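You operate a simulated robot arm through the tools that you are given. There is no shell and no other tool. Be economical: measure what you need, move in short steps, check, and stop when the job is done.

Carry out the task below with a simulated robot arm. There is one attempt and no reset: what you move stays moved.

## Task
Roll both seals of the black sash flat, then latch its vent pane.
Fine: use the beige roller and put it back; hinged vent pane shut, then the red pane latch locked. Set down upright: beige roller. What is to be rubbed or washed off counts as gone when no trace of it is left.

Only the result counts: the job must be done as asked and must still hold three seconds after the hand-in. Knocking over, shifting, dropping, spilling or breaking anything else fails it. Lids that push on must go on centred and level and be pressed home; caps that screw on are set level and turned clockwise until they are tight.

## Robot
A 6-joint arm with a two-finger gripper on a trunk, on a base that drives. Base frame: it is fixed to the floor where the robot stands at the start and does not move with it; the origin is under the middle of the robot, x ahead of it, y to its left, z up. Units: m, rad, N and s.
With the tool pointing down near the work surface it reaches from about 0.3 to 0.74 m from the robot's upright axis, wherever it stands. Its first joint turns from -2.897 to 2.897 rad. Places, roughly: hinged vent pane [0.6, 0.1, 1]; long seal [0.4, 0.1, 0.8]; red pane latch [0.3, 0.3, 0.9]; short seal [0.5, 0, 0.8]. Payload 1.57 kg.
The tool frame sits at the grasp point between the pads (the TCP): z along the fingers, y along the line on which they close. The tips reach 0.021 m beyond it. The gripper opens to 0.07 m. The gripper's body begins 0.05 m behind the TCP.
Orientation is told as [roll, pitch, yaw] about the base's x, y, z axes, in that order, counted from this pose: with the fingers straight down and closing along the base's y, the tool's x points along the base's -x, its y along +y and its z along -z.

## Interface
- The arm moves only by the tool servo_tool. Its argument "targets" is a list of rows, each an object of numbers (a shift or turn left out is 0, a gripper value left out holds the last): "grip": the closure, from 0 (fully open) to 1 (shut); "tx", "ty", "tz": the shift along the tool's x, y, z in m; "rx", "ry", "rz": the turn, a rotation vector about the tool's x, y, z in rad. In form: [{"grip": .., "tx": .., "ty": .., "tz": .., "rx": .., "ry": .., "rz": ..}, ...]. A call has 1 to 8 rows; each row shifts and turns the commanded pose from where the row before left it, along the tool's axes as they then stand. Rows are played at 5 a second. More than 0.05 m and 0.15 rad between two rows, or a gripper value outside its range, and nothing of the call is played. A pose out of reach is approached as far as the arm can. The call stops where the force on the tool passes 60 N (or 10 N more than at its start, if that is more) or the arm is blocked; 0.2 s more then pass. Each finger halts on what it meets, pressing with about 30 N; the grip force reading is that of the motor and also rises with nothing between the fingers. The clock runs only during rows and for 0.2 s after the last one: add rows that do not move to give the fingers time. It gives the time, the measured TCP pose, the force on the tool (base axes), the opening and the grip force at its end, in the units of the frame above (readings bear some noise), with the torque about the TCP (base axes, N m) and any sound that the robot's microphone picked up.
- Cameras (640 x 400 px; columns grow to the right, rows downward): "scene" is now at [0.0242, 0.148, 1.4866]; the picture's right is [-0.06, -1.00, 0.00], its down [-0.69, 0.04, -0.72] and it looks along [0.72, -0.05, -0.69] (base axes); focal length 257 px, centre (320, 200). "wrist" rides on the gripper at [0.079, 0.004, -0.081] in the tool frame; the picture's right is [-0.05, 1.00, 0.00], its down [-0.67, -0.04, -0.74] and it looks along [-0.74, -0.04, 0.67] (tool axes); focal length 256 px, centre (320, 200). There is no depth. A picture from a camera that has moved, and an enlarged one, comes with that camera's place and axes in the base frame and with its lens.
- grab_frame(camera): a new picture of that camera. No time passes.
- base_move(legs): drives the robot by 1 to 6 legs, each [ahead, left, turn to the left] in m, m and rad, along the robot's own axes; the way and the turn of a leg run together, so that a leg with both is an arc; at most 1.5 m and 3.142 rad a leg. The arm and the cameras ride along, it lands a little off, and it stops where it bumps. It gives what a move gives.
- turn_head(pan, tilt): turns the head with the scene camera to pan (to the left, within 2.705 rad either way) and tilt (down, from -0.506 to 1.204), counted from straight ahead of the robot. It gives what a move gives.
- zoom(camera, box): a new picture of the part [left, top, right, bottom] of that camera's present view, enlarged. No time passes.
- close_job(): hands the job in; it is judged then, once.

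Work in short steps. Places have to be worked out from the pictures, the camera data and where the tool is seen: move nearer, look again, correct. Check each grasp and each placing, and mend what went wrong. You have 120 turns and 98 pictures in all, those below and enlarged ones among them. Open the gripper and draw the arm clear of the work before you hand the job in, unless the task says otherwise; then end with one line.

The tools are called after "Request:" as a command line: name --argument value ..., lists and objects as JSON in quotes. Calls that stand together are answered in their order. servo_tool: Moves the arm, as the interface text tells. Its arguments: {"type":"object","properties":{"targets":{"type":"array","items":{"type":"object","properties":{"grip":{"type":"number"},"tx":{"type":"number"},"ty":{"type":"number"},"tz":{"type":"number"},"rx":{"type":"number"},"ry":{"type":"number"},"rz":{"type":"number"}}}}},"required":["targets"]} The other tools are called the same way: base_move (legs) drives the base; turn_head (pan, tilt) turns the head that bears the scene camera; grab_frame (camera) takes a picture; zoom (camera, box) takes an enlarged picture of a part of a camera's view; close_job () hands the job in.

At the start:

```text
time: 0.0
ee_pos: [0.4015, -0.0564, 1.2145]
tcp_rot: [0.001, 0.001, 0.0]
wrist_force: [0.3, -0.7, -0.2]
ft_torque: [-0.03, 0.01, 0.04]
finger_gap: 0.0701
grip_force: 0.1
robot x, y, heading: [0.0014, 0.0002, -0.001]
head pan, tilt: [-0.063, 0.766]
```

scene: 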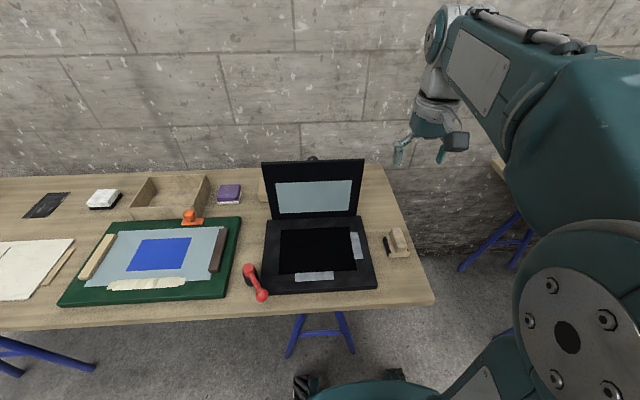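
wrist: 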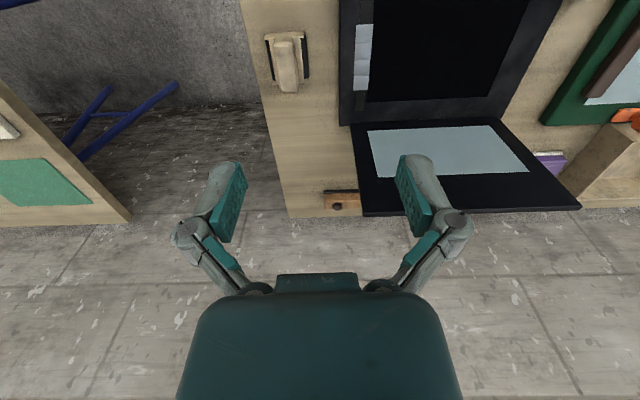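

The black sash has its vent pane open at the back, with two pale seals, the red latch on the left and the beige roller on the right. I zoom in on these.

Request:
zoom --camera "scene" --box '[230, 150, 430, 310]'

Request:
zoom --camera "scene" --box '[370, 215, 430, 265]'

Request:
zoom --camera "scene" --box '[230, 250, 310, 310]'

```text
2.50 times, centred on (330, 230) of scene
camera zoom: at [0.0242, 0.148, 1.4866], right [-0.06, -1.0, 0.0], down [-0.69, 0.04, -0.72], along [0.72, -0.05, -0.69], focal length 644 px, centre (295, 125)
```

zoom: 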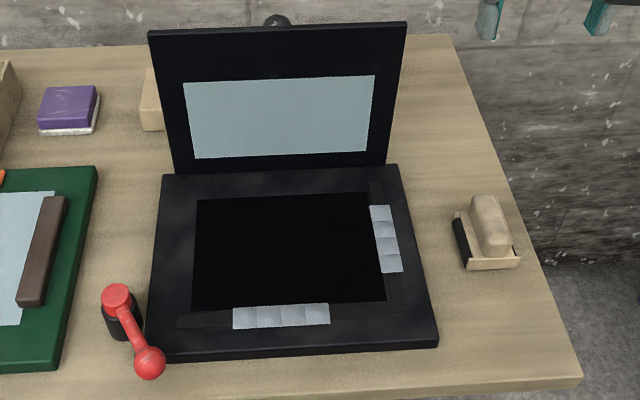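

```text
8.00 times, centred on (400, 240) of scene
camera zoom: at [0.0242, 0.148, 1.4866], right [-0.06, -1.0, 0.0], down [-0.69, 0.04, -0.72], along [0.72, -0.05, -0.69], focal length 2059 px, centre (-320, -120)
```

zoom: 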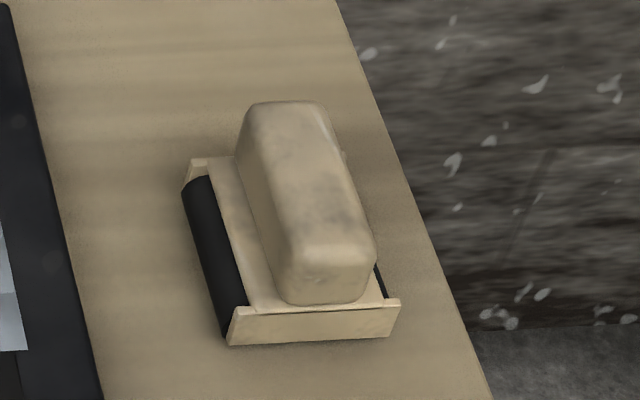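

```text
6.67 times, centred on (270, 280) of scene
camera zoom: at [0.0242, 0.148, 1.4866], right [-0.06, -1.0, 0.0], down [-0.69, 0.04, -0.72], along [0.72, -0.05, -0.69], focal length 1716 px, centre (653, -333)
```

zoom: 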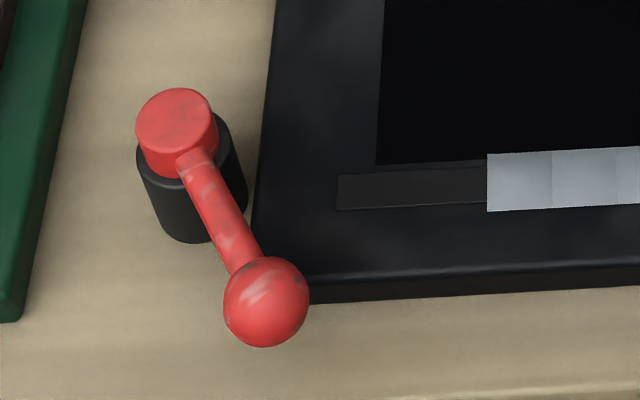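

The roller triangulates to about [0.46, -0.107] with its handle top at z≈0.90. I move above it and look again.

Request:
servo_tool --targets '[{"grip": 0, "tx": -0.01, "ty": -0.017, "tz": 0.04}, {"tx": -0.01, "ty": -0.017, "tz": 0.04}, {"tx": 0.0, "ty": -0.017, "tz": 0.04}]'

Request:
grab_frame --camera "wrist"

Request:
grab_frame --camera "scene"

```text
time: 0.8
ee_pos: [0.4205, -0.1059, 1.0933]
tcp_rot: [0.002, 0.0, 0.0]
wrist_force: [-0.9, -0.6, -0.1]
ft_torque: [-0.02, -0.03, -0.02]
finger_gap: 0.0699
grip_force: 0.1
robot x, y, heading: [0.0007, -0.0003, -0.004]
head pan, tilt: [-0.063, 0.766]
```

```text
92 pictures are left
camera wrist: at [0.3408, -0.1021, 1.174], right [0.05, 1.0, 0.0], down [0.67, -0.04, 0.74], along [0.74, -0.04, -0.67], focal length 256 px, centre (320, 200)
```

wrist: 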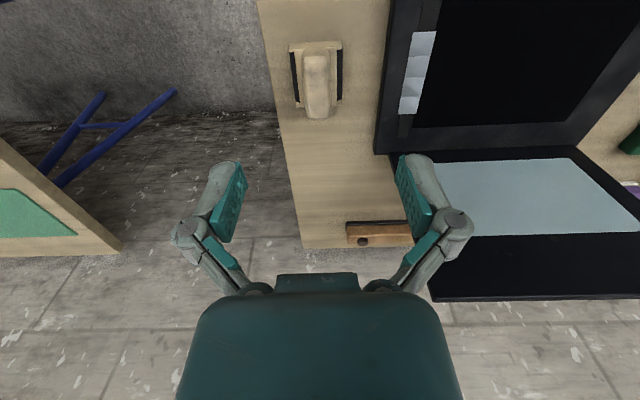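

```text
91 pictures are left
camera scene: at [0.0244, 0.1472, 1.4867], right [-0.06, -1.0, 0.0], down [-0.69, 0.04, -0.72], along [0.72, -0.05, -0.69], focal length 257 px, centre (320, 200)
```

scene: 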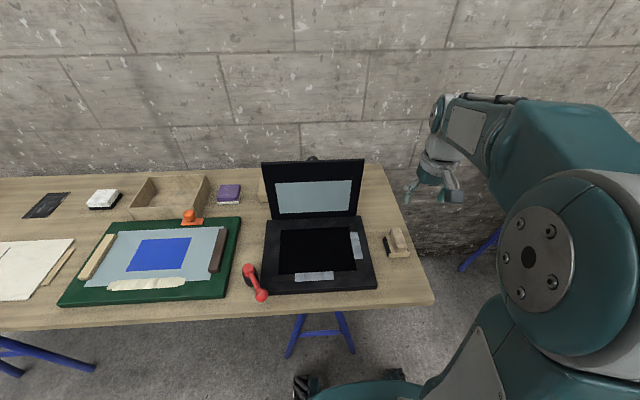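

The roller lies just ahead of the robot side of the wrist view. I zoom both views to triangulate its handle corners.

Request:
zoom --camera "wrist" --box '[276, 30, 356, 130]'

Request:
zoom --camera "scene" --box '[370, 215, 430, 265]'

```text
4.00 times, centred on (316, 80) of wrist
camera zoom: at [0.3408, -0.1021, 1.174], right [0.05, 1.0, 0.0], down [0.67, -0.04, 0.74], along [0.74, -0.04, -0.67], focal length 1024 px, centre (336, 680)
```

zoom: 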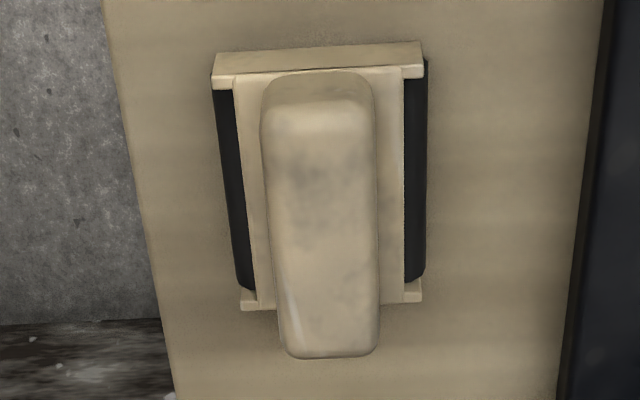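

```text
8.00 times, centred on (400, 240) of scene
camera zoom: at [0.0244, 0.1472, 1.4867], right [-0.06, -1.0, 0.0], down [-0.69, 0.04, -0.72], along [0.72, -0.05, -0.69], focal length 2059 px, centre (-320, -120)
```

zoom: 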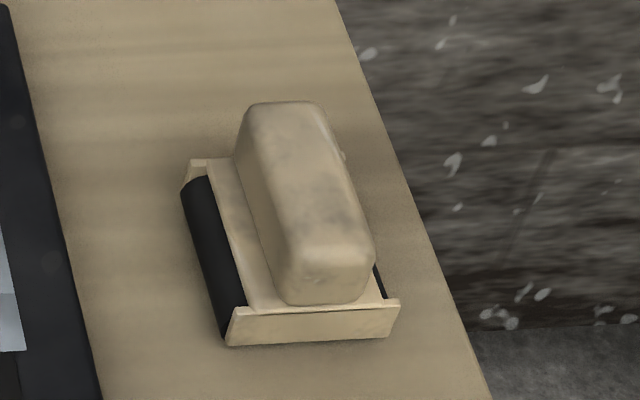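

Handle: centre about [0.467, -0.1115], top z≈0.901, length 0.06 along x, width about 0.029. I move above it at z≈0.95.

Request:
servo_tool --targets '[{"tx": -0.023, "ty": -0.003, "tz": 0.045}, {"tx": -0.023, "ty": -0.003, "tz": 0.045}, {"tz": 0.04}, {}]'

Request:
grab_frame --camera "wrist"

Request:
zoom --camera "scene" --box '[340, 170, 460, 270]'

```text
refused: row 1 steps farther than a row can; nothing moved
```

```text
88 pictures are left
camera wrist: at [0.3408, -0.1021, 1.174], right [0.05, 1.0, 0.0], down [0.67, -0.04, 0.74], along [0.74, -0.04, -0.67], focal length 256 px, centre (320, 200)
```

wrist: 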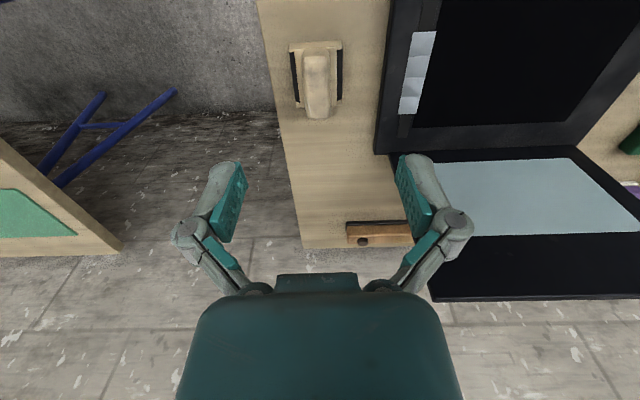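

```text
4.00 times, centred on (400, 220) of scene
camera zoom: at [0.0244, 0.1472, 1.4867], right [-0.06, -1.0, 0.0], down [-0.69, 0.04, -0.72], along [0.72, -0.05, -0.69], focal length 1030 px, centre (0, 120)
```

zoom: 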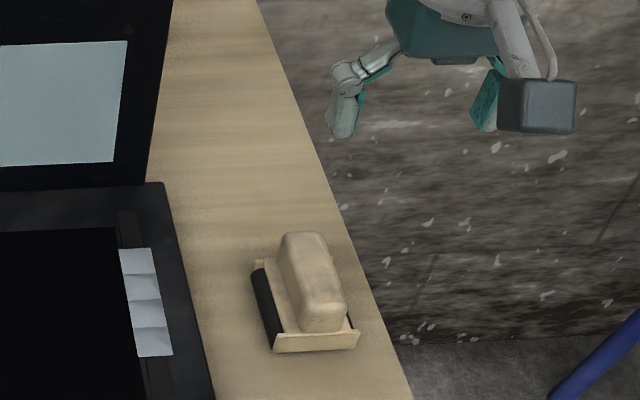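

The step was too long, so I resend it in smaller rows.

Request:
servo_tool --targets '[{"tx": -0.02, "ty": -0.003, "tz": 0.035}, {"tx": -0.02, "ty": -0.003, "tz": 0.035}, {"tx": -0.006, "tz": 0.04}, {"tz": 0.03}, {}]'

Request:
grab_frame --camera "wrist"

Request:
zoom --camera "scene" --box '[340, 170, 460, 270]'

```text
time: 2.0
ee_pos: [0.4687, -0.1138, 0.9556]
tcp_rot: [-0.001, 0.001, -0.001]
wrist_force: [-0.8, 0.4, -0.7]
ft_torque: [-0.02, 0.05, 0.06]
finger_gap: 0.0701
grip_force: 0.1
robot x, y, heading: [0.0, -0.0053, -0.0]
head pan, tilt: [-0.063, 0.766]
```

```text
86 pictures are left
camera wrist: at [0.3874, -0.1097, 1.0358], right [0.05, 1.0, 0.0], down [0.67, -0.04, 0.74], along [0.74, -0.04, -0.67], focal length 256 px, centre (320, 200)
```

wrist: 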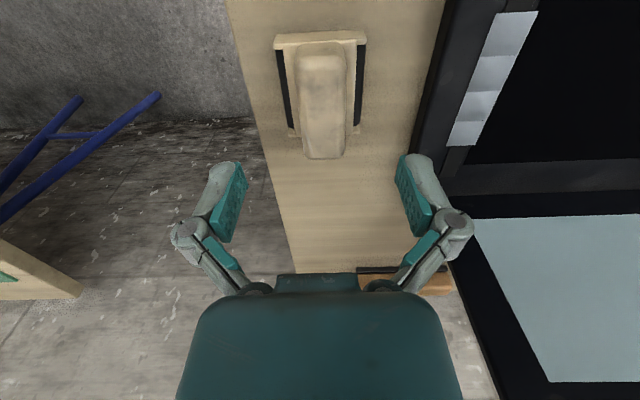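

```text
4.00 times, centred on (400, 220) of scene
camera zoom: at [0.0248, 0.1476, 1.4866], right [-0.06, -1.0, 0.0], down [-0.69, 0.04, -0.72], along [0.72, -0.05, -0.69], focal length 1030 px, centre (0, 120)
```

zoom: 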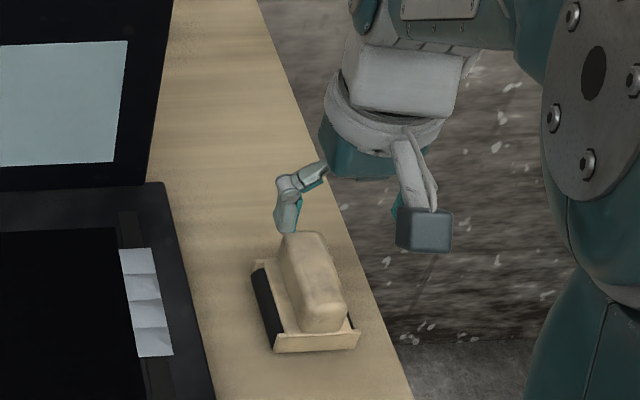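

The estimates agree (handle centre x≈0.468, y≈-0.112). I descend to z≈0.897 and close.

Request:
servo_tool --targets '[{"ty": 0.001, "tz": 0.03}, {"tz": 0.018}, {"tz": 0.01}, {}]'

Request:
grab_frame --camera "wrist"

Request:
zoom --camera "scene" --box '[340, 170, 460, 270]'

```text
time: 3.0
ee_pos: [0.4652, -0.113, 0.8948]
tcp_rot: [0.001, 0.002, 0.0]
wrist_force: [-0.7, 0.3, -0.1]
ft_torque: [-0.02, 0.0, 0.0]
finger_gap: 0.07
grip_force: 0.0
robot x, y, heading: [0.0009, -0.0019, -0.001]
head pan, tilt: [-0.063, 0.766]
```

```text
84 pictures are left
camera wrist: at [0.3863, -0.1076, 0.9758], right [0.05, 1.0, 0.0], down [0.67, -0.04, 0.74], along [0.74, -0.04, -0.67], focal length 256 px, centre (320, 200)
```

wrist: 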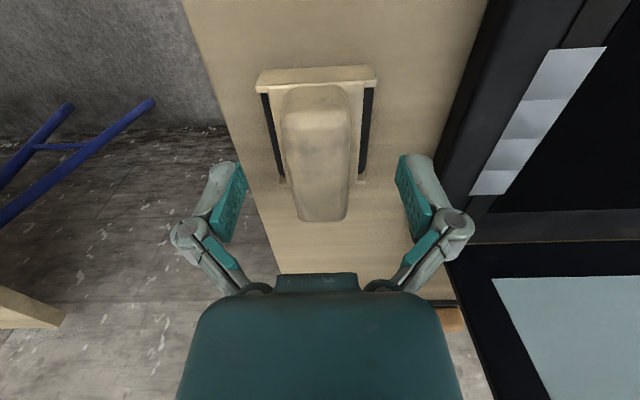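

```text
4.00 times, centred on (400, 220) of scene
camera zoom: at [0.0249, 0.1476, 1.4866], right [-0.06, -1.0, 0.0], down [-0.69, 0.04, -0.72], along [0.72, -0.05, -0.69], focal length 1030 px, centre (0, 120)
```

zoom: 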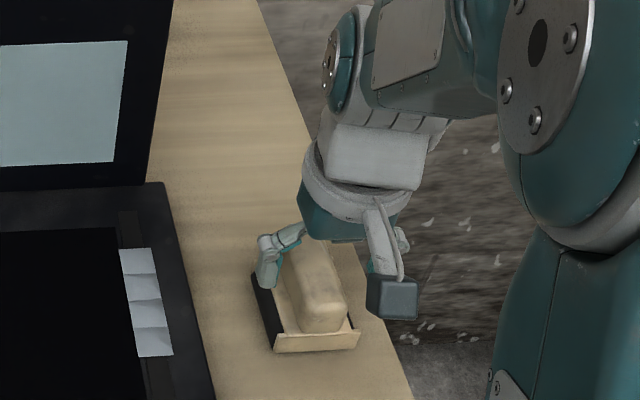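

The handle top seems slightly lower, about 0.887. I go down 8 mm and 4 mm forward, then close gently.

Request:
servo_tool --targets '[{"tx": -0.004, "tz": 0.004}, {"tz": 0.004}, {}, {"grip": 0.5}, {"grip": 0.8}, {"grip": 0.8}, {"grip": 0.8}]'

Request:
grab_frame --camera "wrist"

Request:
zoom --camera "scene" --box '[340, 170, 460, 270]'

```text
time: 4.6
ee_pos: [0.4714, -0.1135, 0.8889]
tcp_rot: [-0.002, -0.003, 0.0]
wrist_force: [-0.8, -0.3, 14.6]
ft_torque: [0.01, 0.09, -0.02]
finger_gap: 0.0315
grip_force: 30.0
robot x, y, heading: [0.0021, 0.0031, -0.001]
head pan, tilt: [-0.063, 0.766]
```

```text
82 pictures are left
camera wrist: at [0.3906, -0.1082, 0.9692], right [0.05, 1.0, 0.0], down [0.67, -0.03, 0.75], along [0.74, -0.04, -0.67], focal length 256 px, centre (320, 200)
```

wrist: 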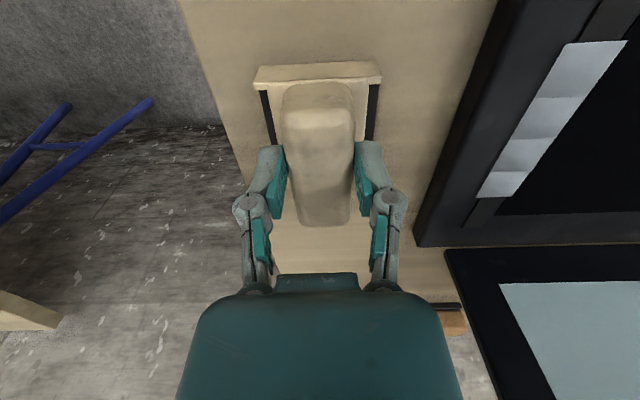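

```text
4.00 times, centred on (400, 220) of scene
camera zoom: at [0.024, 0.1477, 1.4867], right [-0.06, -1.0, 0.0], down [-0.69, 0.04, -0.72], along [0.72, -0.05, -0.69], focal length 1030 px, centre (0, 120)
```

zoom: 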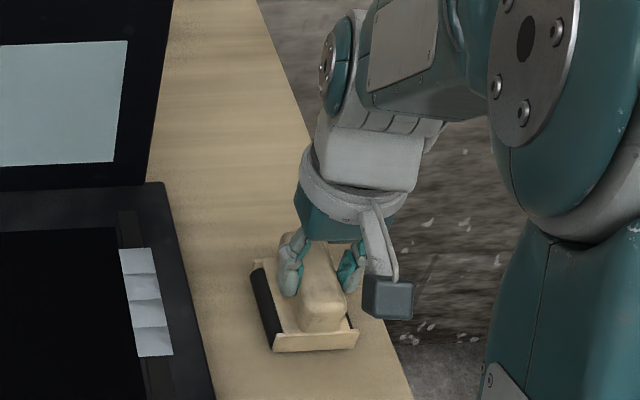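

The handle is gripped (gap 31 mm, 30 N). The put-back TCP is about [0.471, -0.1135, 0.889]. I lift straight up and check.

Request:
servo_tool --targets '[{"tz": -0.01}, {"tz": -0.03}, {"tz": -0.04}, {"tz": -0.04}, {}]'

Request:
grab_frame --camera "wrist"

Request:
grab_frame --camera "scene"

```text
time: 5.8
ee_pos: [0.4729, -0.1128, 1.0086]
tcp_rot: [0.0, 0.001, 0.0]
wrist_force: [0.8, 0.1, -1.4]
ft_torque: [0.01, 0.05, 0.0]
finger_gap: 0.0312
grip_force: 30.1
robot x, y, heading: [0.0002, -0.0013, -0.0]
head pan, tilt: [-0.063, 0.766]
```

```text
80 pictures are left
camera wrist: at [0.393, -0.1081, 1.0898], right [0.05, 1.0, 0.0], down [0.67, -0.04, 0.74], along [0.74, -0.04, -0.67], focal length 256 px, centre (320, 200)
```

wrist: 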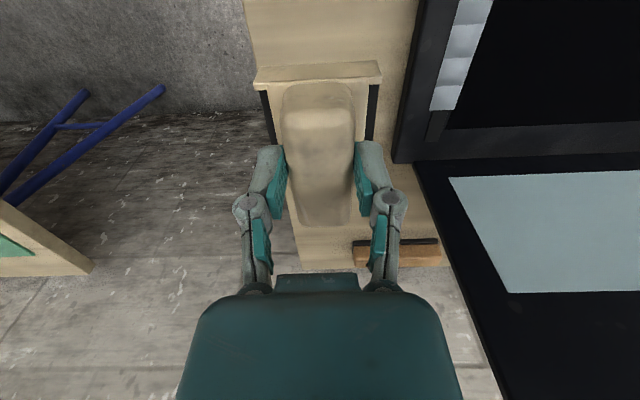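

```text
79 pictures are left
camera scene: at [0.0248, 0.1477, 1.4866], right [-0.06, -1.0, 0.0], down [-0.69, 0.04, -0.72], along [0.72, -0.05, -0.69], focal length 257 px, centre (320, 200)
```

scene: 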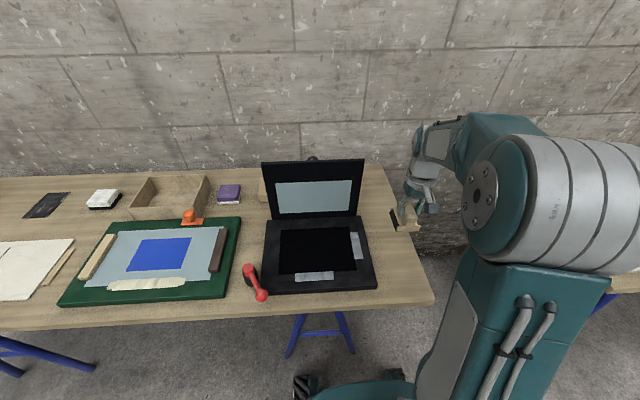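

The roller is held well. I estimate the long seal at x≈0.38, y≈0.085–0.19 and z≈0.865, so I carry the roller above its right end.

Request:
servo_tool --targets '[{"tx": 0.02, "ty": 0.04}, {"tx": 0.02, "ty": 0.04}, {"tx": 0.02, "ty": 0.04}, {"tx": 0.02, "ty": 0.04}, {"tx": 0.012, "ty": 0.033}, {"tz": 0.03}, {}]'

Request:
grab_frame --camera "wrist"

Request:
grab_frame --camera "scene"

```text
time: 7.4
ee_pos: [0.3794, 0.079, 0.9783]
tcp_rot: [0.0, 0.001, 0.0]
wrist_force: [0.5, 0.4, -1.5]
ft_torque: [0.0, -0.01, 0.0]
finger_gap: 0.0314
grip_force: 30.1
robot x, y, heading: [-0.0001, -0.0001, -0.003]
head pan, tilt: [-0.063, 0.766]
```

```text
78 pictures are left
camera wrist: at [0.2998, 0.0847, 1.0588], right [0.05, 1.0, 0.0], down [0.67, -0.03, 0.74], along [0.74, -0.04, -0.67], focal length 256 px, centre (320, 200)
```

wrist: 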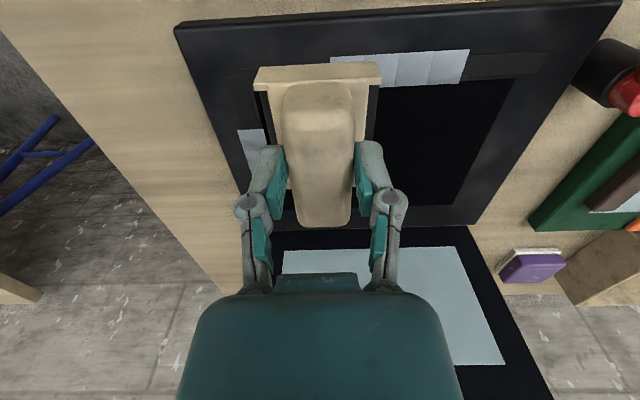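

```text
77 pictures are left
camera scene: at [0.0243, 0.1486, 1.4865], right [-0.06, -1.0, 0.0], down [-0.69, 0.04, -0.72], along [0.72, -0.05, -0.69], focal length 257 px, centre (320, 200)
```

scene: 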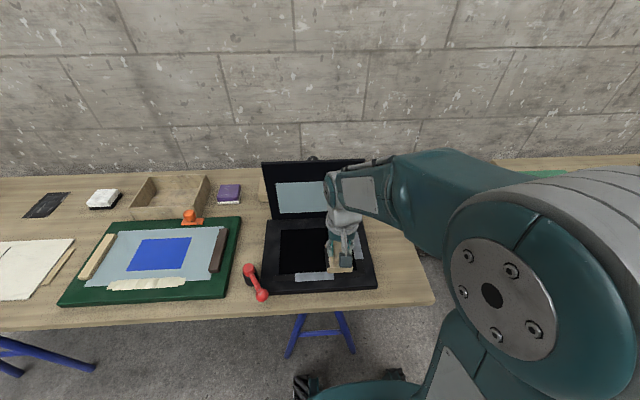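

The long seal lies at x≈0.376, y≈0.087–0.185. I lower the roller toward it in small steps to find contact.

Request:
servo_tool --targets '[{"tx": 0.003, "tz": 0.03}, {"tz": 0.022}, {"tz": 0.005}, {"tz": 0.003}, {}]'

Request:
zoom --camera "scene" --box '[260, 220, 380, 300]'

```text
time: 8.6
ee_pos: [0.3761, 0.0801, 0.9178]
tcp_rot: [-0.003, 0.002, 0.003]
wrist_force: [0.6, -0.7, -1.6]
ft_torque: [0.01, 0.06, -0.01]
finger_gap: 0.0315
grip_force: 29.7
robot x, y, heading: [-0.0004, 0.0023, -0.001]
head pan, tilt: [-0.063, 0.766]
```

```text
5.00 times, centred on (320, 260) of scene
camera zoom: at [0.0245, 0.1487, 1.4865], right [-0.06, -1.0, 0.0], down [-0.69, 0.04, -0.72], along [0.72, -0.05, -0.69], focal length 1287 px, centre (320, -100)
```

zoom: 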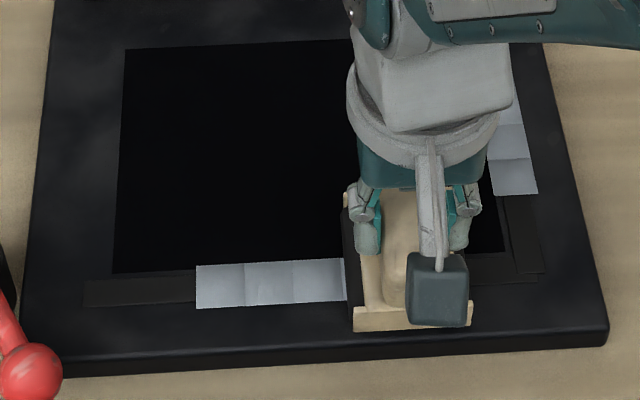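

I'm close but not touching yet. I continue down in 2 mm steps.

Request:
servo_tool --targets '[{"tz": 0.003}, {"tz": 0.002}, {"tz": 0.002}, {"tz": 0.002}, {}]'

```text
time: 9.8
ee_pos: [0.3762, 0.0802, 0.9098]
tcp_rot: [-0.001, -0.001, 0.001]
wrist_force: [-2.1, -0.2, 20.0]
ft_torque: [-0.02, 0.27, 0.01]
finger_gap: 0.0312
grip_force: 29.5
robot x, y, heading: [0.0028, -0.0011, 0.005]
head pan, tilt: [-0.063, 0.766]
```

Contact at 20 N. Now I roll left along the seal.

Request:
servo_tool --targets '[{"ty": 0.015}, {"ty": 0.015}, {"ty": 0.015}, {"ty": 0.015}, {"ty": 0.015}, {"ty": 0.015}, {"ty": 0.015}, {}]'

Request:
zoom --camera "scene" --box '[260, 220, 380, 300]'

```text
time: 11.6
ee_pos: [0.3758, 0.1856, 0.9105]
tcp_rot: [-0.001, 0.001, 0.0]
wrist_force: [-0.8, -3.1, 9.9]
ft_torque: [0.07, -0.15, -0.05]
finger_gap: 0.0311
grip_force: 29.8
robot x, y, heading: [-0.0004, 0.0037, -0.001]
head pan, tilt: [-0.063, 0.766]
```

```text
5.00 times, centred on (320, 260) of scene
camera zoom: at [0.0239, 0.1483, 1.4866], right [-0.06, -1.0, 0.0], down [-0.69, 0.04, -0.72], along [0.72, -0.05, -0.69], focal length 1287 px, centre (320, -100)
```

zoom: 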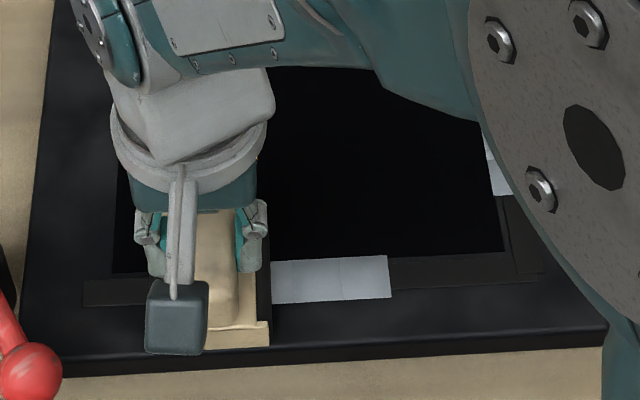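

The seal is still pale but looks smoother. I roll back with a bit more pressure.

Request:
servo_tool --targets '[{"tz": 0.003}, {"ty": -0.02}, {"ty": -0.02}, {"ty": -0.02}, {"ty": -0.02}, {"ty": -0.02}, {"ty": -0.02}, {}]'

Request:
zoom --camera "scene" --box '[270, 250, 350, 300]'

```text
time: 13.4
ee_pos: [0.3748, 0.0655, 0.9076]
tcp_rot: [0.0, 0.001, 0.001]
wrist_force: [-1.5, -0.3, 11.9]
ft_torque: [-0.09, -0.24, 0.04]
finger_gap: 0.0313
grip_force: 29.9
robot x, y, heading: [-0.0016, 0.0019, 0.001]
head pan, tilt: [-0.063, 0.766]
```

```text
8.00 times, centred on (310, 275) of scene
camera zoom: at [0.0238, 0.1485, 1.4866], right [-0.06, -1.0, 0.0], down [-0.69, 0.04, -0.72], along [0.72, -0.05, -0.69], focal length 2059 px, centre (400, -400)
```

zoom: 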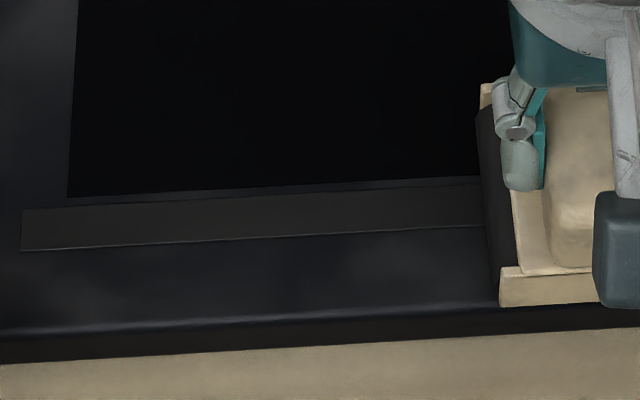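

All visible pale is gone. I lift the roller and check the hidden right end.

Request:
servo_tool --targets '[{"ty": -0.01}, {"tz": -0.03}, {"tz": -0.04}, {"tz": -0.02, "ty": 0.0}, {}]'

Request:
grab_frame --camera "wrist"

Request:
zoom --camera "scene" --box '[260, 220, 380, 300]'

```text
time: 14.6
ee_pos: [0.3758, 0.0558, 0.9974]
tcp_rot: [-0.001, 0.002, 0.0]
wrist_force: [-0.4, -0.1, -1.2]
ft_torque: [0.0, 0.0, 0.01]
finger_gap: 0.0315
grip_force: 29.8
robot x, y, heading: [-0.001, -0.0003, -0.001]
head pan, tilt: [-0.063, 0.766]
```

```text
73 pictures are left
camera wrist: at [0.2954, 0.061, 1.0777], right [0.05, 1.0, 0.0], down [0.67, -0.03, 0.74], along [0.74, -0.04, -0.67], focal length 256 px, centre (320, 200)
```

wrist: 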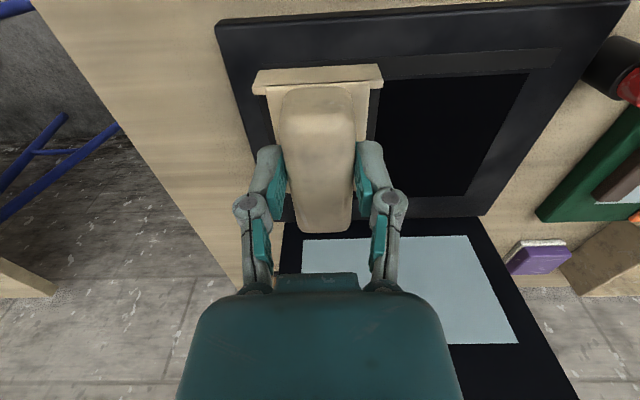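

```text
5.00 times, centred on (320, 260) of scene
camera zoom: at [0.0243, 0.1484, 1.4865], right [-0.06, -1.0, 0.0], down [-0.69, 0.04, -0.72], along [0.72, -0.05, -0.69], focal length 1287 px, centre (320, -100)
```

zoom: 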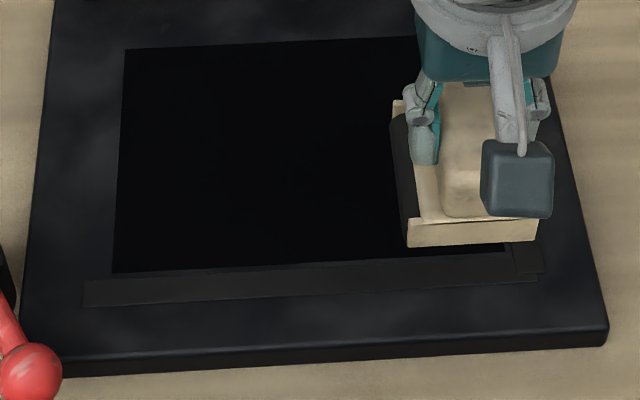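

The long seal is clean. I turn the roller 90° and move it above the near end of the short seal (x≈0.42, y≈0.007).

Request:
servo_tool --targets '[{"tx": -0.02, "ty": -0.025}, {"tx": -0.02, "ty": -0.024}, {"rz": -0.1428}, {"rz": -0.1428}, {"rz": -0.1428}, {"rz": -0.1428}, {"rz": -0.1428}, {"rz": -0.1428}]'

Request:
servo_tool --targets '[{"rz": -0.1428}, {"rz": -0.1428}, {"rz": -0.1428}, {"rz": -0.1428}, {"rz": -0.1428}, {}, {}]'

Request:
grab_frame --camera "wrist"

Request:
zoom --camera "scene" --box '[280, 180, 440, 300]'

```text
time: 16.4
ee_pos: [0.4159, 0.0073, 0.9969]
tcp_rot: [-0.001, 0.001, 0.862]
wrist_force: [0.3, -0.2, -1.1]
ft_torque: [-0.05, -0.01, 0.0]
finger_gap: 0.0314
grip_force: 29.9
robot x, y, heading: [0.001, 0.0036, 0.003]
head pan, tilt: [-0.063, 0.766]
```

```text
time: 18.0
ee_pos: [0.4161, 0.0068, 0.9958]
tcp_rot: [0.003, 0.001, 1.571]
wrist_force: [-0.5, 0.3, -0.9]
ft_torque: [0.0, -0.01, 0.02]
finger_gap: 0.0311
grip_force: 30.0
robot x, y, heading: [-0.0031, 0.0004, -0.001]
head pan, tilt: [-0.063, 0.766]
```

```text
71 pictures are left
camera wrist: at [0.4113, -0.0712, 1.0768], right [-1.0, 0.05, 0.0], down [0.04, 0.67, 0.74], along [0.04, 0.74, -0.67], focal length 256 px, centre (320, 200)
```

wrist: 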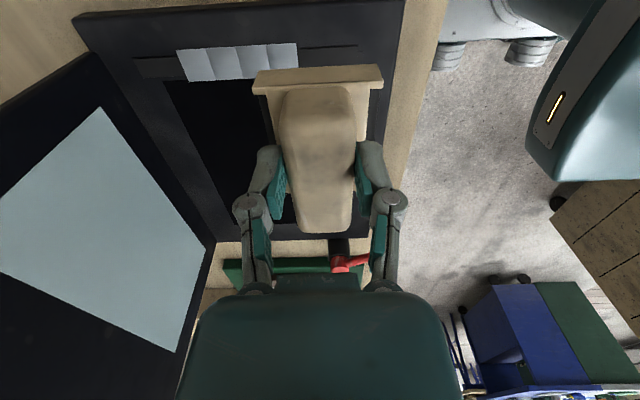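

```text
3.33 times, centred on (360, 240) of scene
camera zoom: at [0.0245, 0.1483, 1.4866], right [-0.06, -1.0, 0.0], down [-0.69, 0.04, -0.72], along [0.72, -0.05, -0.69], focal length 858 px, centre (187, 67)
```

zoom: 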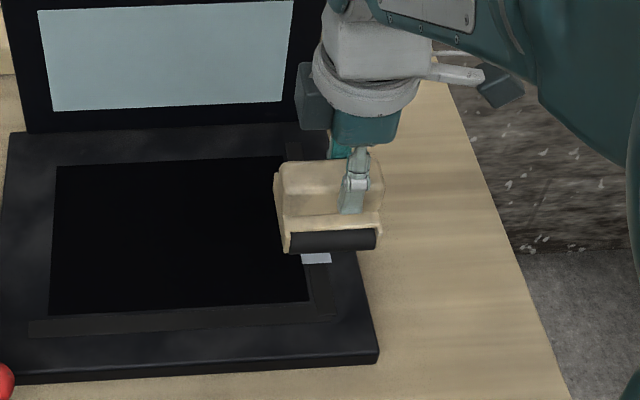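

The short seal is at y≈0.002, x≈0.43–0.523. I lower onto its near end.

Request:
servo_tool --targets '[{"tx": 0.004, "tz": 0.04}, {"tz": 0.035}, {"tz": 0.007}, {"tz": 0.002}, {"tz": 0.002}, {"tz": 0.002}, {}]'

```text
time: 19.6
ee_pos: [0.4149, 0.0025, 0.9086]
tcp_rot: [0.002, 0.0, 1.571]
wrist_force: [0.9, 0.2, -1.1]
ft_torque: [0.0, 0.02, 0.01]
finger_gap: 0.0313
grip_force: 29.9
robot x, y, heading: [0.0002, 0.0014, 0.0]
head pan, tilt: [-0.063, 0.766]
```

No contact yet, so I go down a few more millimetres.

Request:
servo_tool --targets '[{"tz": 0.002}, {"tz": 0.0015}, {"tz": 0.0015}, {}]'

Request:
zoom --camera "scene" --box '[320, 220, 400, 280]'

```text
time: 20.6
ee_pos: [0.4157, 0.0026, 0.9051]
tcp_rot: [-0.001, 0.0, 1.572]
wrist_force: [-3.2, -1.3, 24.2]
ft_torque: [0.0, 0.1, -0.01]
finger_gap: 0.0313
grip_force: 30.1
robot x, y, heading: [-0.0041, 0.002, 0.003]
head pan, tilt: [-0.063, 0.766]
```

```text
6.67 times, centred on (360, 250) of scene
camera zoom: at [0.023, 0.1481, 1.4867], right [-0.06, -1.0, 0.0], down [-0.69, 0.04, -0.72], along [0.72, -0.05, -0.69], focal length 1716 px, centre (53, -133)
```

zoom: 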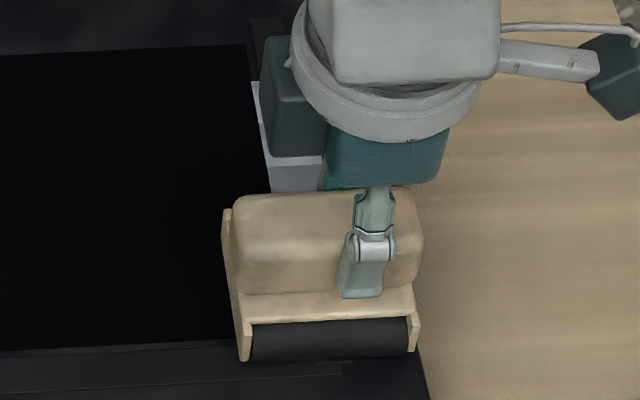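

Contact at 24 N. I roll away from the robot along the seal and back.

Request:
servo_tool --targets '[{"ty": -0.015}, {"ty": -0.015}, {"ty": -0.015}, {"ty": -0.015}, {"ty": -0.015}, {"ty": -0.015}, {"ty": -0.015}, {}]'

Request:
servo_tool --targets '[{"tz": 0.002}, {"ty": 0.018}, {"ty": 0.018}, {"ty": 0.018}, {"ty": 0.018}, {"ty": 0.018}, {"ty": 0.018}, {}]'

Request:
servo_tool --targets '[{"ty": 0.006}, {"ty": 0.006}, {"ty": 0.006}, {"tz": -0.03}, {"tz": -0.04}, {"tz": -0.03}, {}]'

Request:
grab_frame --camera "wrist"

Request:
zoom --camera "scene" --box '[280, 180, 440, 300]'

```text
time: 22.4
ee_pos: [0.5232, 0.0029, 0.9044]
tcp_rot: [-0.003, -0.001, 1.57]
wrist_force: [-4.2, 0.8, 22.5]
ft_torque: [0.0, 0.12, 0.0]
finger_gap: 0.0313
grip_force: 29.6
robot x, y, heading: [-0.0014, -0.0026, -0.0]
head pan, tilt: [-0.063, 0.766]
```

```text
time: 24.2
ee_pos: [0.4141, 0.0017, 0.9004]
tcp_rot: [0.002, 0.001, 1.57]
wrist_force: [3.5, 0.6, 11.9]
ft_torque: [-0.08, -0.06, -0.02]
finger_gap: 0.0312
grip_force: 30.3
robot x, y, heading: [0.0011, 0.0001, 0.001]
head pan, tilt: [-0.063, 0.766]
```

```text
time: 25.8
ee_pos: [0.3962, 0.0043, 1.0006]
tcp_rot: [0.002, -0.001, 1.571]
wrist_force: [0.8, 0.5, -0.5]
ft_torque: [-0.02, 0.02, 0.0]
finger_gap: 0.0313
grip_force: 29.8
robot x, y, heading: [-0.0021, 0.0025, 0.002]
head pan, tilt: [-0.063, 0.766]
```

```text
68 pictures are left
camera wrist: at [0.3905, -0.0748, 1.0826], right [-1.0, 0.05, 0.0], down [0.04, 0.67, 0.74], along [0.04, 0.74, -0.67], focal length 256 px, centre (320, 200)
```

wrist: 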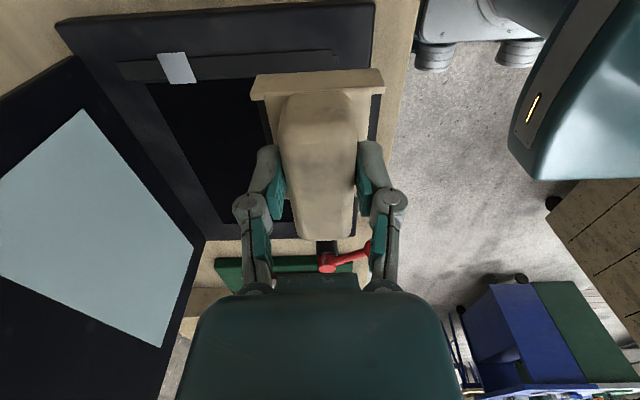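

```text
3.33 times, centred on (360, 240) of scene
camera zoom: at [0.0243, 0.1483, 1.4866], right [-0.06, -1.0, 0.0], down [-0.69, 0.04, -0.72], along [0.72, -0.05, -0.69], focal length 858 px, centre (187, 67)
```

zoom: 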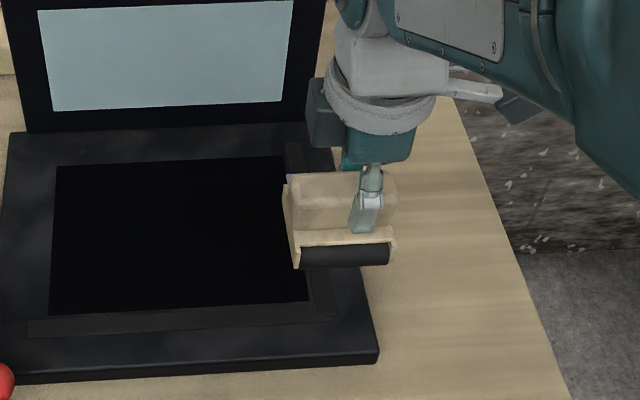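

One segment remains at the far end (x≈0.498–0.523). I go back to roll it again.

Request:
servo_tool --targets '[{"ty": -0.035}, {"ty": -0.033}, {"tz": 0.045}, {"tz": 0.04}, {"tz": 0.01}, {"tz": 0.003}, {}]'

```text
time: 27.4
ee_pos: [0.4639, 0.0043, 0.9032]
tcp_rot: [0.001, -0.001, 1.57]
wrist_force: [-0.1, -0.3, -0.8]
ft_torque: [-0.02, -0.01, 0.02]
finger_gap: 0.0314
grip_force: 30.1
robot x, y, heading: [-0.0025, -0.001, 0.002]
head pan, tilt: [-0.063, 0.766]
```

There's no contact here because this part is already flattened. I go down 4 mm more and roll over the far segment and back.

Request:
servo_tool --targets '[{"tz": 0.002}, {"tz": 0.002}, {}]'

Request:
servo_tool --targets '[{"ty": -0.012}, {"ty": -0.012}, {"ty": -0.012}, {"ty": -0.012}, {"ty": -0.012}, {"ty": -0.008}, {}]'

Request:
servo_tool --targets '[{"ty": 0.012}, {"ty": 0.012}, {"ty": 0.012}, {"ty": 0.012}, {"ty": 0.012}, {"ty": 0.012}, {"ty": 0.006}, {}]'

Request:
grab_frame --camera "wrist"

```text
time: 28.2
ee_pos: [0.4632, 0.0029, 0.9011]
tcp_rot: [-0.004, 0.0, 1.569]
wrist_force: [-2.3, 1.0, 24.5]
ft_torque: [0.05, 0.04, 0.01]
finger_gap: 0.0316
grip_force: 29.9
robot x, y, heading: [-0.0004, 0.0007, 0.0]
head pan, tilt: [-0.063, 0.766]
```

```text
time: 29.8
ee_pos: [0.5318, 0.0031, 0.9004]
tcp_rot: [0.0, 0.0, 1.57]
wrist_force: [-5.8, 0.8, 21.9]
ft_torque: [-0.01, 0.09, 0.03]
finger_gap: 0.0313
grip_force: 30.0
robot x, y, heading: [0.0023, 0.0026, 0.001]
head pan, tilt: [-0.063, 0.766]
```

```text
time: 31.6
ee_pos: [0.4535, 0.0049, 0.8989]
tcp_rot: [-0.002, -0.001, 1.571]
wrist_force: [8.8, -0.7, 25.0]
ft_torque: [-0.05, -0.21, -0.01]
finger_gap: 0.0315
grip_force: 29.5
robot x, y, heading: [-0.0007, -0.0003, 0.002]
head pan, tilt: [-0.063, 0.766]
```

```text
66 pictures are left
camera wrist: at [0.448, -0.0745, 0.9804], right [-1.0, 0.05, 0.0], down [0.03, 0.67, 0.74], along [0.04, 0.74, -0.67], focal length 256 px, centre (320, 200)
```

wrist: 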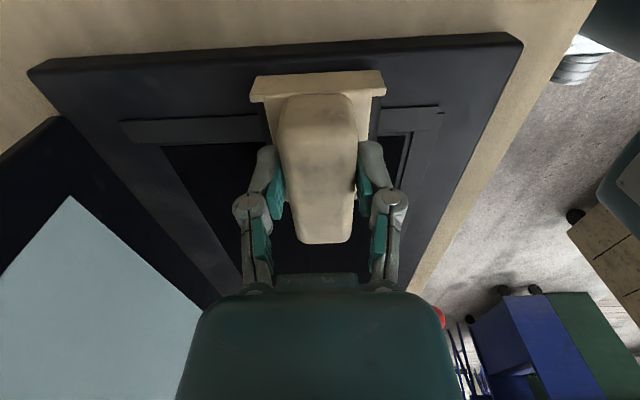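

Both seals look flat. I lift, turn the roller back and carry it over its original place.

Request:
servo_tool --targets '[{"tz": -0.04}, {"tz": -0.04}, {"tz": -0.03}, {"rz": 0.1428}, {"rz": 0.1428}, {"rz": 0.1428}, {"rz": 0.1428}, {"rz": 0.1428}]'

Request:
servo_tool --targets '[{"rz": 0.1428}, {"rz": 0.1428}, {"rz": 0.1428}, {"rz": 0.1428}, {"rz": 0.1428}, {"rz": 0.1428}, {}]'

Request:
servo_tool --targets '[{"ty": -0.04, "tx": -0.006}, {"ty": -0.04, "tx": -0.006}, {"ty": -0.038, "tx": -0.006}, {}, {}]'

Request:
grab_frame --camera "wrist"

Request:
zoom --camera "scene" --box '[250, 180, 450, 300]'

```text
time: 33.4
ee_pos: [0.4531, 0.0029, 1.0083]
tcp_rot: [0.0, 0.001, 0.852]
wrist_force: [0.2, -1.0, -0.5]
ft_torque: [0.0, 0.0, -0.02]
finger_gap: 0.0313
grip_force: 30.6
robot x, y, heading: [-0.0005, -0.0008, 0.001]
head pan, tilt: [-0.063, 0.766]
```

```text
time: 35.0
ee_pos: [0.4534, 0.0033, 1.0096]
tcp_rot: [-0.001, 0.001, -0.002]
wrist_force: [0.4, -0.6, -0.8]
ft_torque: [-0.01, -0.01, -0.02]
finger_gap: 0.0314
grip_force: 30.2
robot x, y, heading: [0.0006, 0.0018, 0.001]
head pan, tilt: [-0.063, 0.766]
```

```text
time: 36.2
ee_pos: [0.4712, -0.1144, 1.0094]
tcp_rot: [0.001, 0.003, 0.001]
wrist_force: [-0.6, -0.1, -1.1]
ft_torque: [-0.01, 0.01, -0.01]
finger_gap: 0.0312
grip_force: 30.3
robot x, y, heading: [-0.0003, 0.0016, -0.0]
head pan, tilt: [-0.063, 0.766]
```

```text
65 pictures are left
camera wrist: at [0.3906, -0.11, 1.09], right [0.05, 1.0, 0.0], down [0.67, -0.04, 0.74], along [0.74, -0.04, -0.67], focal length 256 px, centre (320, 200)
```

wrist: 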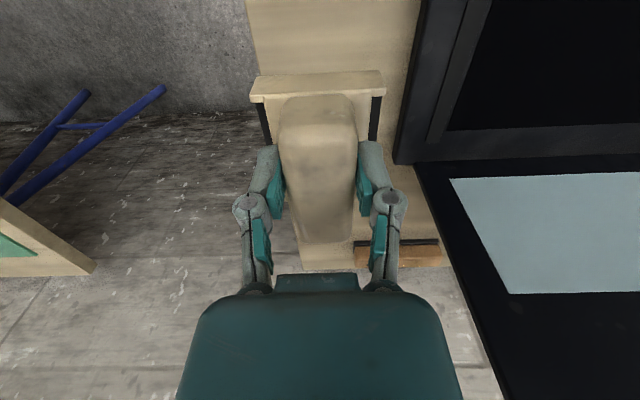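

```text
3.20 times, centred on (350, 240) of scene
camera zoom: at [0.0248, 0.1479, 1.4866], right [-0.06, -1.0, 0.0], down [-0.69, 0.04, -0.72], along [0.72, -0.05, -0.69], focal length 824 px, centre (224, 72)
```

zoom: 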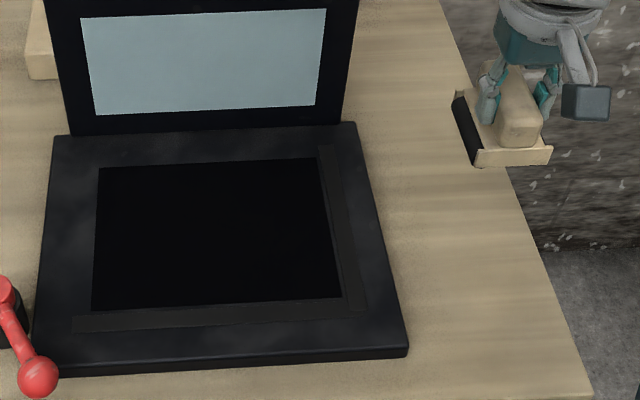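

Both seals are gone and the roller is level, having slid up a little in the grip. I lower it toward the table.

Request:
servo_tool --targets '[{"tz": 0.045}, {"tz": 0.045}, {"tz": 0.025}, {"tz": 0.004}, {}]'

Request:
servo_tool --targets '[{"tz": 0.002}, {"tz": 0.002}, {}]'

```text
time: 37.4
ee_pos: [0.4717, -0.1149, 0.8917]
tcp_rot: [0.0, 0.0, 0.001]
wrist_force: [0.2, -1.0, -0.2]
ft_torque: [0.03, 0.02, 0.0]
finger_gap: 0.0313
grip_force: 30.3
robot x, y, heading: [-0.0006, -0.0049, 0.002]
head pan, tilt: [-0.063, 0.766]
```

```text
time: 38.2
ee_pos: [0.471, -0.117, 0.8869]
tcp_rot: [0.001, 0.002, 0.0]
wrist_force: [0.4, 0.3, -1.4]
ft_torque: [0.04, 0.0, -0.01]
finger_gap: 0.0311
grip_force: 29.9
robot x, y, heading: [-0.0014, -0.0016, 0.001]
head pan, tilt: [-0.063, 0.766]
```

Request:
servo_tool --targets '[{"tz": 0.0015, "ty": 0.001}, {"tz": 0.0015}, {"tz": 0.001}, {}]'

Request:
zoom --camera "scene" --box '[340, 170, 460, 270]'

```text
time: 39.2
ee_pos: [0.4725, -0.1142, 0.8829]
tcp_rot: [0.0, 0.001, -0.001]
wrist_force: [0.1, 0.3, -1.3]
ft_torque: [-0.01, 0.0, 0.01]
finger_gap: 0.0309
grip_force: 29.8
robot x, y, heading: [0.0068, -0.0018, 0.0]
head pan, tilt: [-0.063, 0.766]
```

```text
4.00 times, centred on (400, 220) of scene
camera zoom: at [0.025, 0.1476, 1.4866], right [-0.06, -1.0, 0.0], down [-0.69, 0.04, -0.72], along [0.72, -0.05, -0.69], focal length 1030 px, centre (0, 120)
```

zoom: 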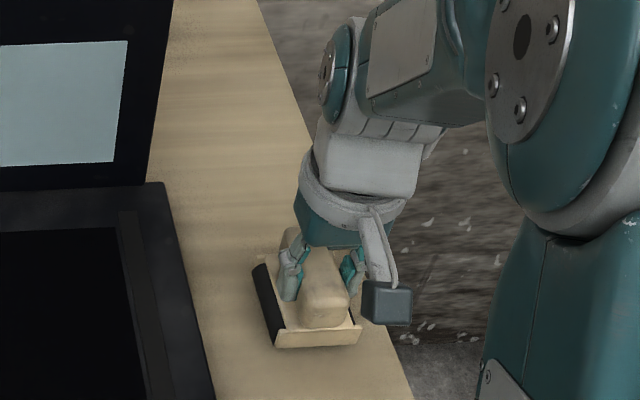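

Still about 3 mm up. I continue down in small steps until contact.

Request:
servo_tool --targets '[{"tz": 0.0015}, {"tz": 0.001}, {"tz": 0.001}, {}]'

```text
time: 40.2
ee_pos: [0.4711, -0.1156, 0.8803]
tcp_rot: [0.0, 0.002, 0.001]
wrist_force: [-0.1, 0.4, -1.5]
ft_torque: [0.01, 0.0, 0.0]
finger_gap: 0.0312
grip_force: 30.2
robot x, y, heading: [-0.0014, 0.0001, -0.005]
head pan, tilt: [-0.063, 0.766]
```

Request:
servo_tool --targets '[{"tz": 0.001}, {"tz": 0.001}, {"tz": 0.001}, {}]'

Request:
zoom --camera "scene" --box '[340, 170, 460, 270]'

```text
time: 41.2
ee_pos: [0.4704, -0.1145, 0.8781]
tcp_rot: [-0.001, -0.004, 0.0]
wrist_force: [-4.8, -0.1, 24.7]
ft_torque: [0.02, 0.18, 0.02]
finger_gap: 0.0316
grip_force: 29.5
robot x, y, heading: [0.0015, 0.0021, 0.001]
head pan, tilt: [-0.063, 0.766]
```

```text
4.00 times, centred on (400, 220) of scene
camera zoom: at [0.0232, 0.1483, 1.4867], right [-0.06, -1.0, 0.0], down [-0.69, 0.04, -0.72], along [0.72, -0.05, -0.69], focal length 1030 px, centre (0, 120)
```

zoom: 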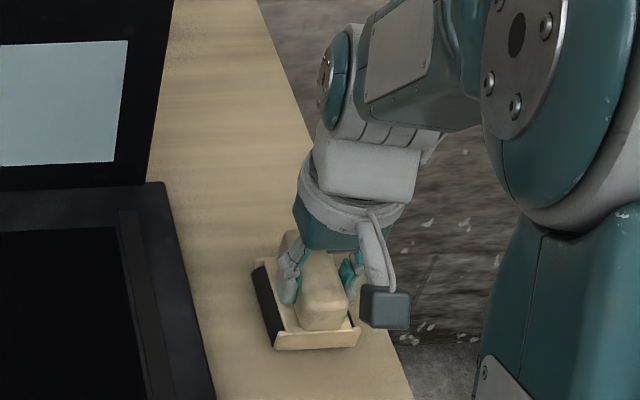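

The roller is on the table in its original spot. I open the gripper and lift away straight up.

Request:
servo_tool --targets '[{"tz": -0.001, "grip": 0.5}, {"grip": 0.2}, {"grip": 0}, {"grip": 0}, {"tz": -0.02}, {"tz": -0.04}, {"tz": -0.04}, {"tz": -0.04}]'

Request:
grab_frame --camera "wrist"

Request:
grab_frame --camera "scene"

```text
time: 43.0
ee_pos: [0.4712, -0.1147, 1.0189]
tcp_rot: [0.0, 0.002, -0.001]
wrist_force: [0.9, -0.3, -0.8]
ft_torque: [0.01, -0.01, 0.0]
finger_gap: 0.0699
grip_force: 0.0
robot x, y, heading: [-0.0027, 0.0023, -0.004]
head pan, tilt: [-0.063, 0.766]
```

```text
61 pictures are left
camera wrist: at [0.3904, -0.1093, 1.0995], right [0.05, 1.0, 0.0], down [0.67, -0.04, 0.74], along [0.74, -0.04, -0.67], focal length 256 px, centre (320, 200)
```

wrist: 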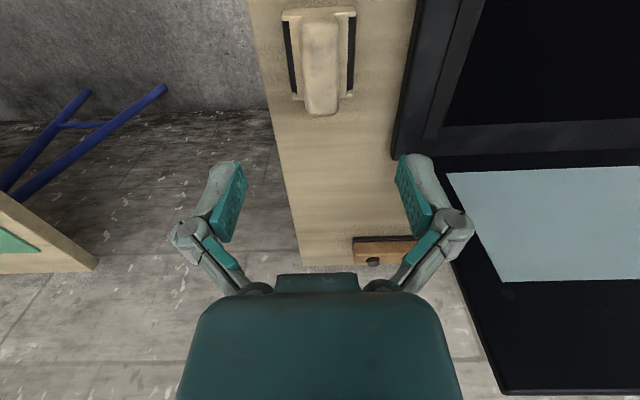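

```text
60 pictures are left
camera scene: at [0.0247, 0.1478, 1.4866], right [-0.06, -1.0, 0.0], down [-0.69, 0.04, -0.72], along [0.72, -0.05, -0.69], focal length 257 px, centre (320, 200)
```

scene: 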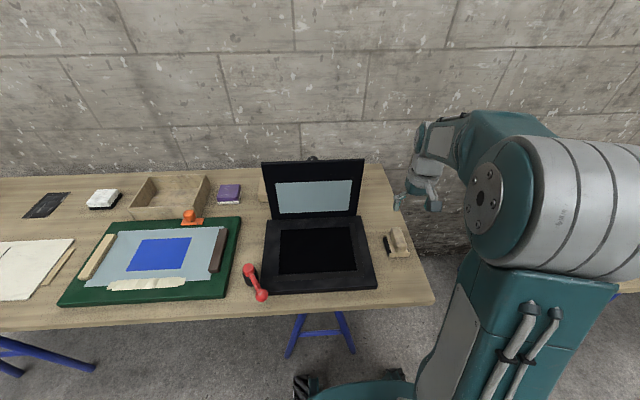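

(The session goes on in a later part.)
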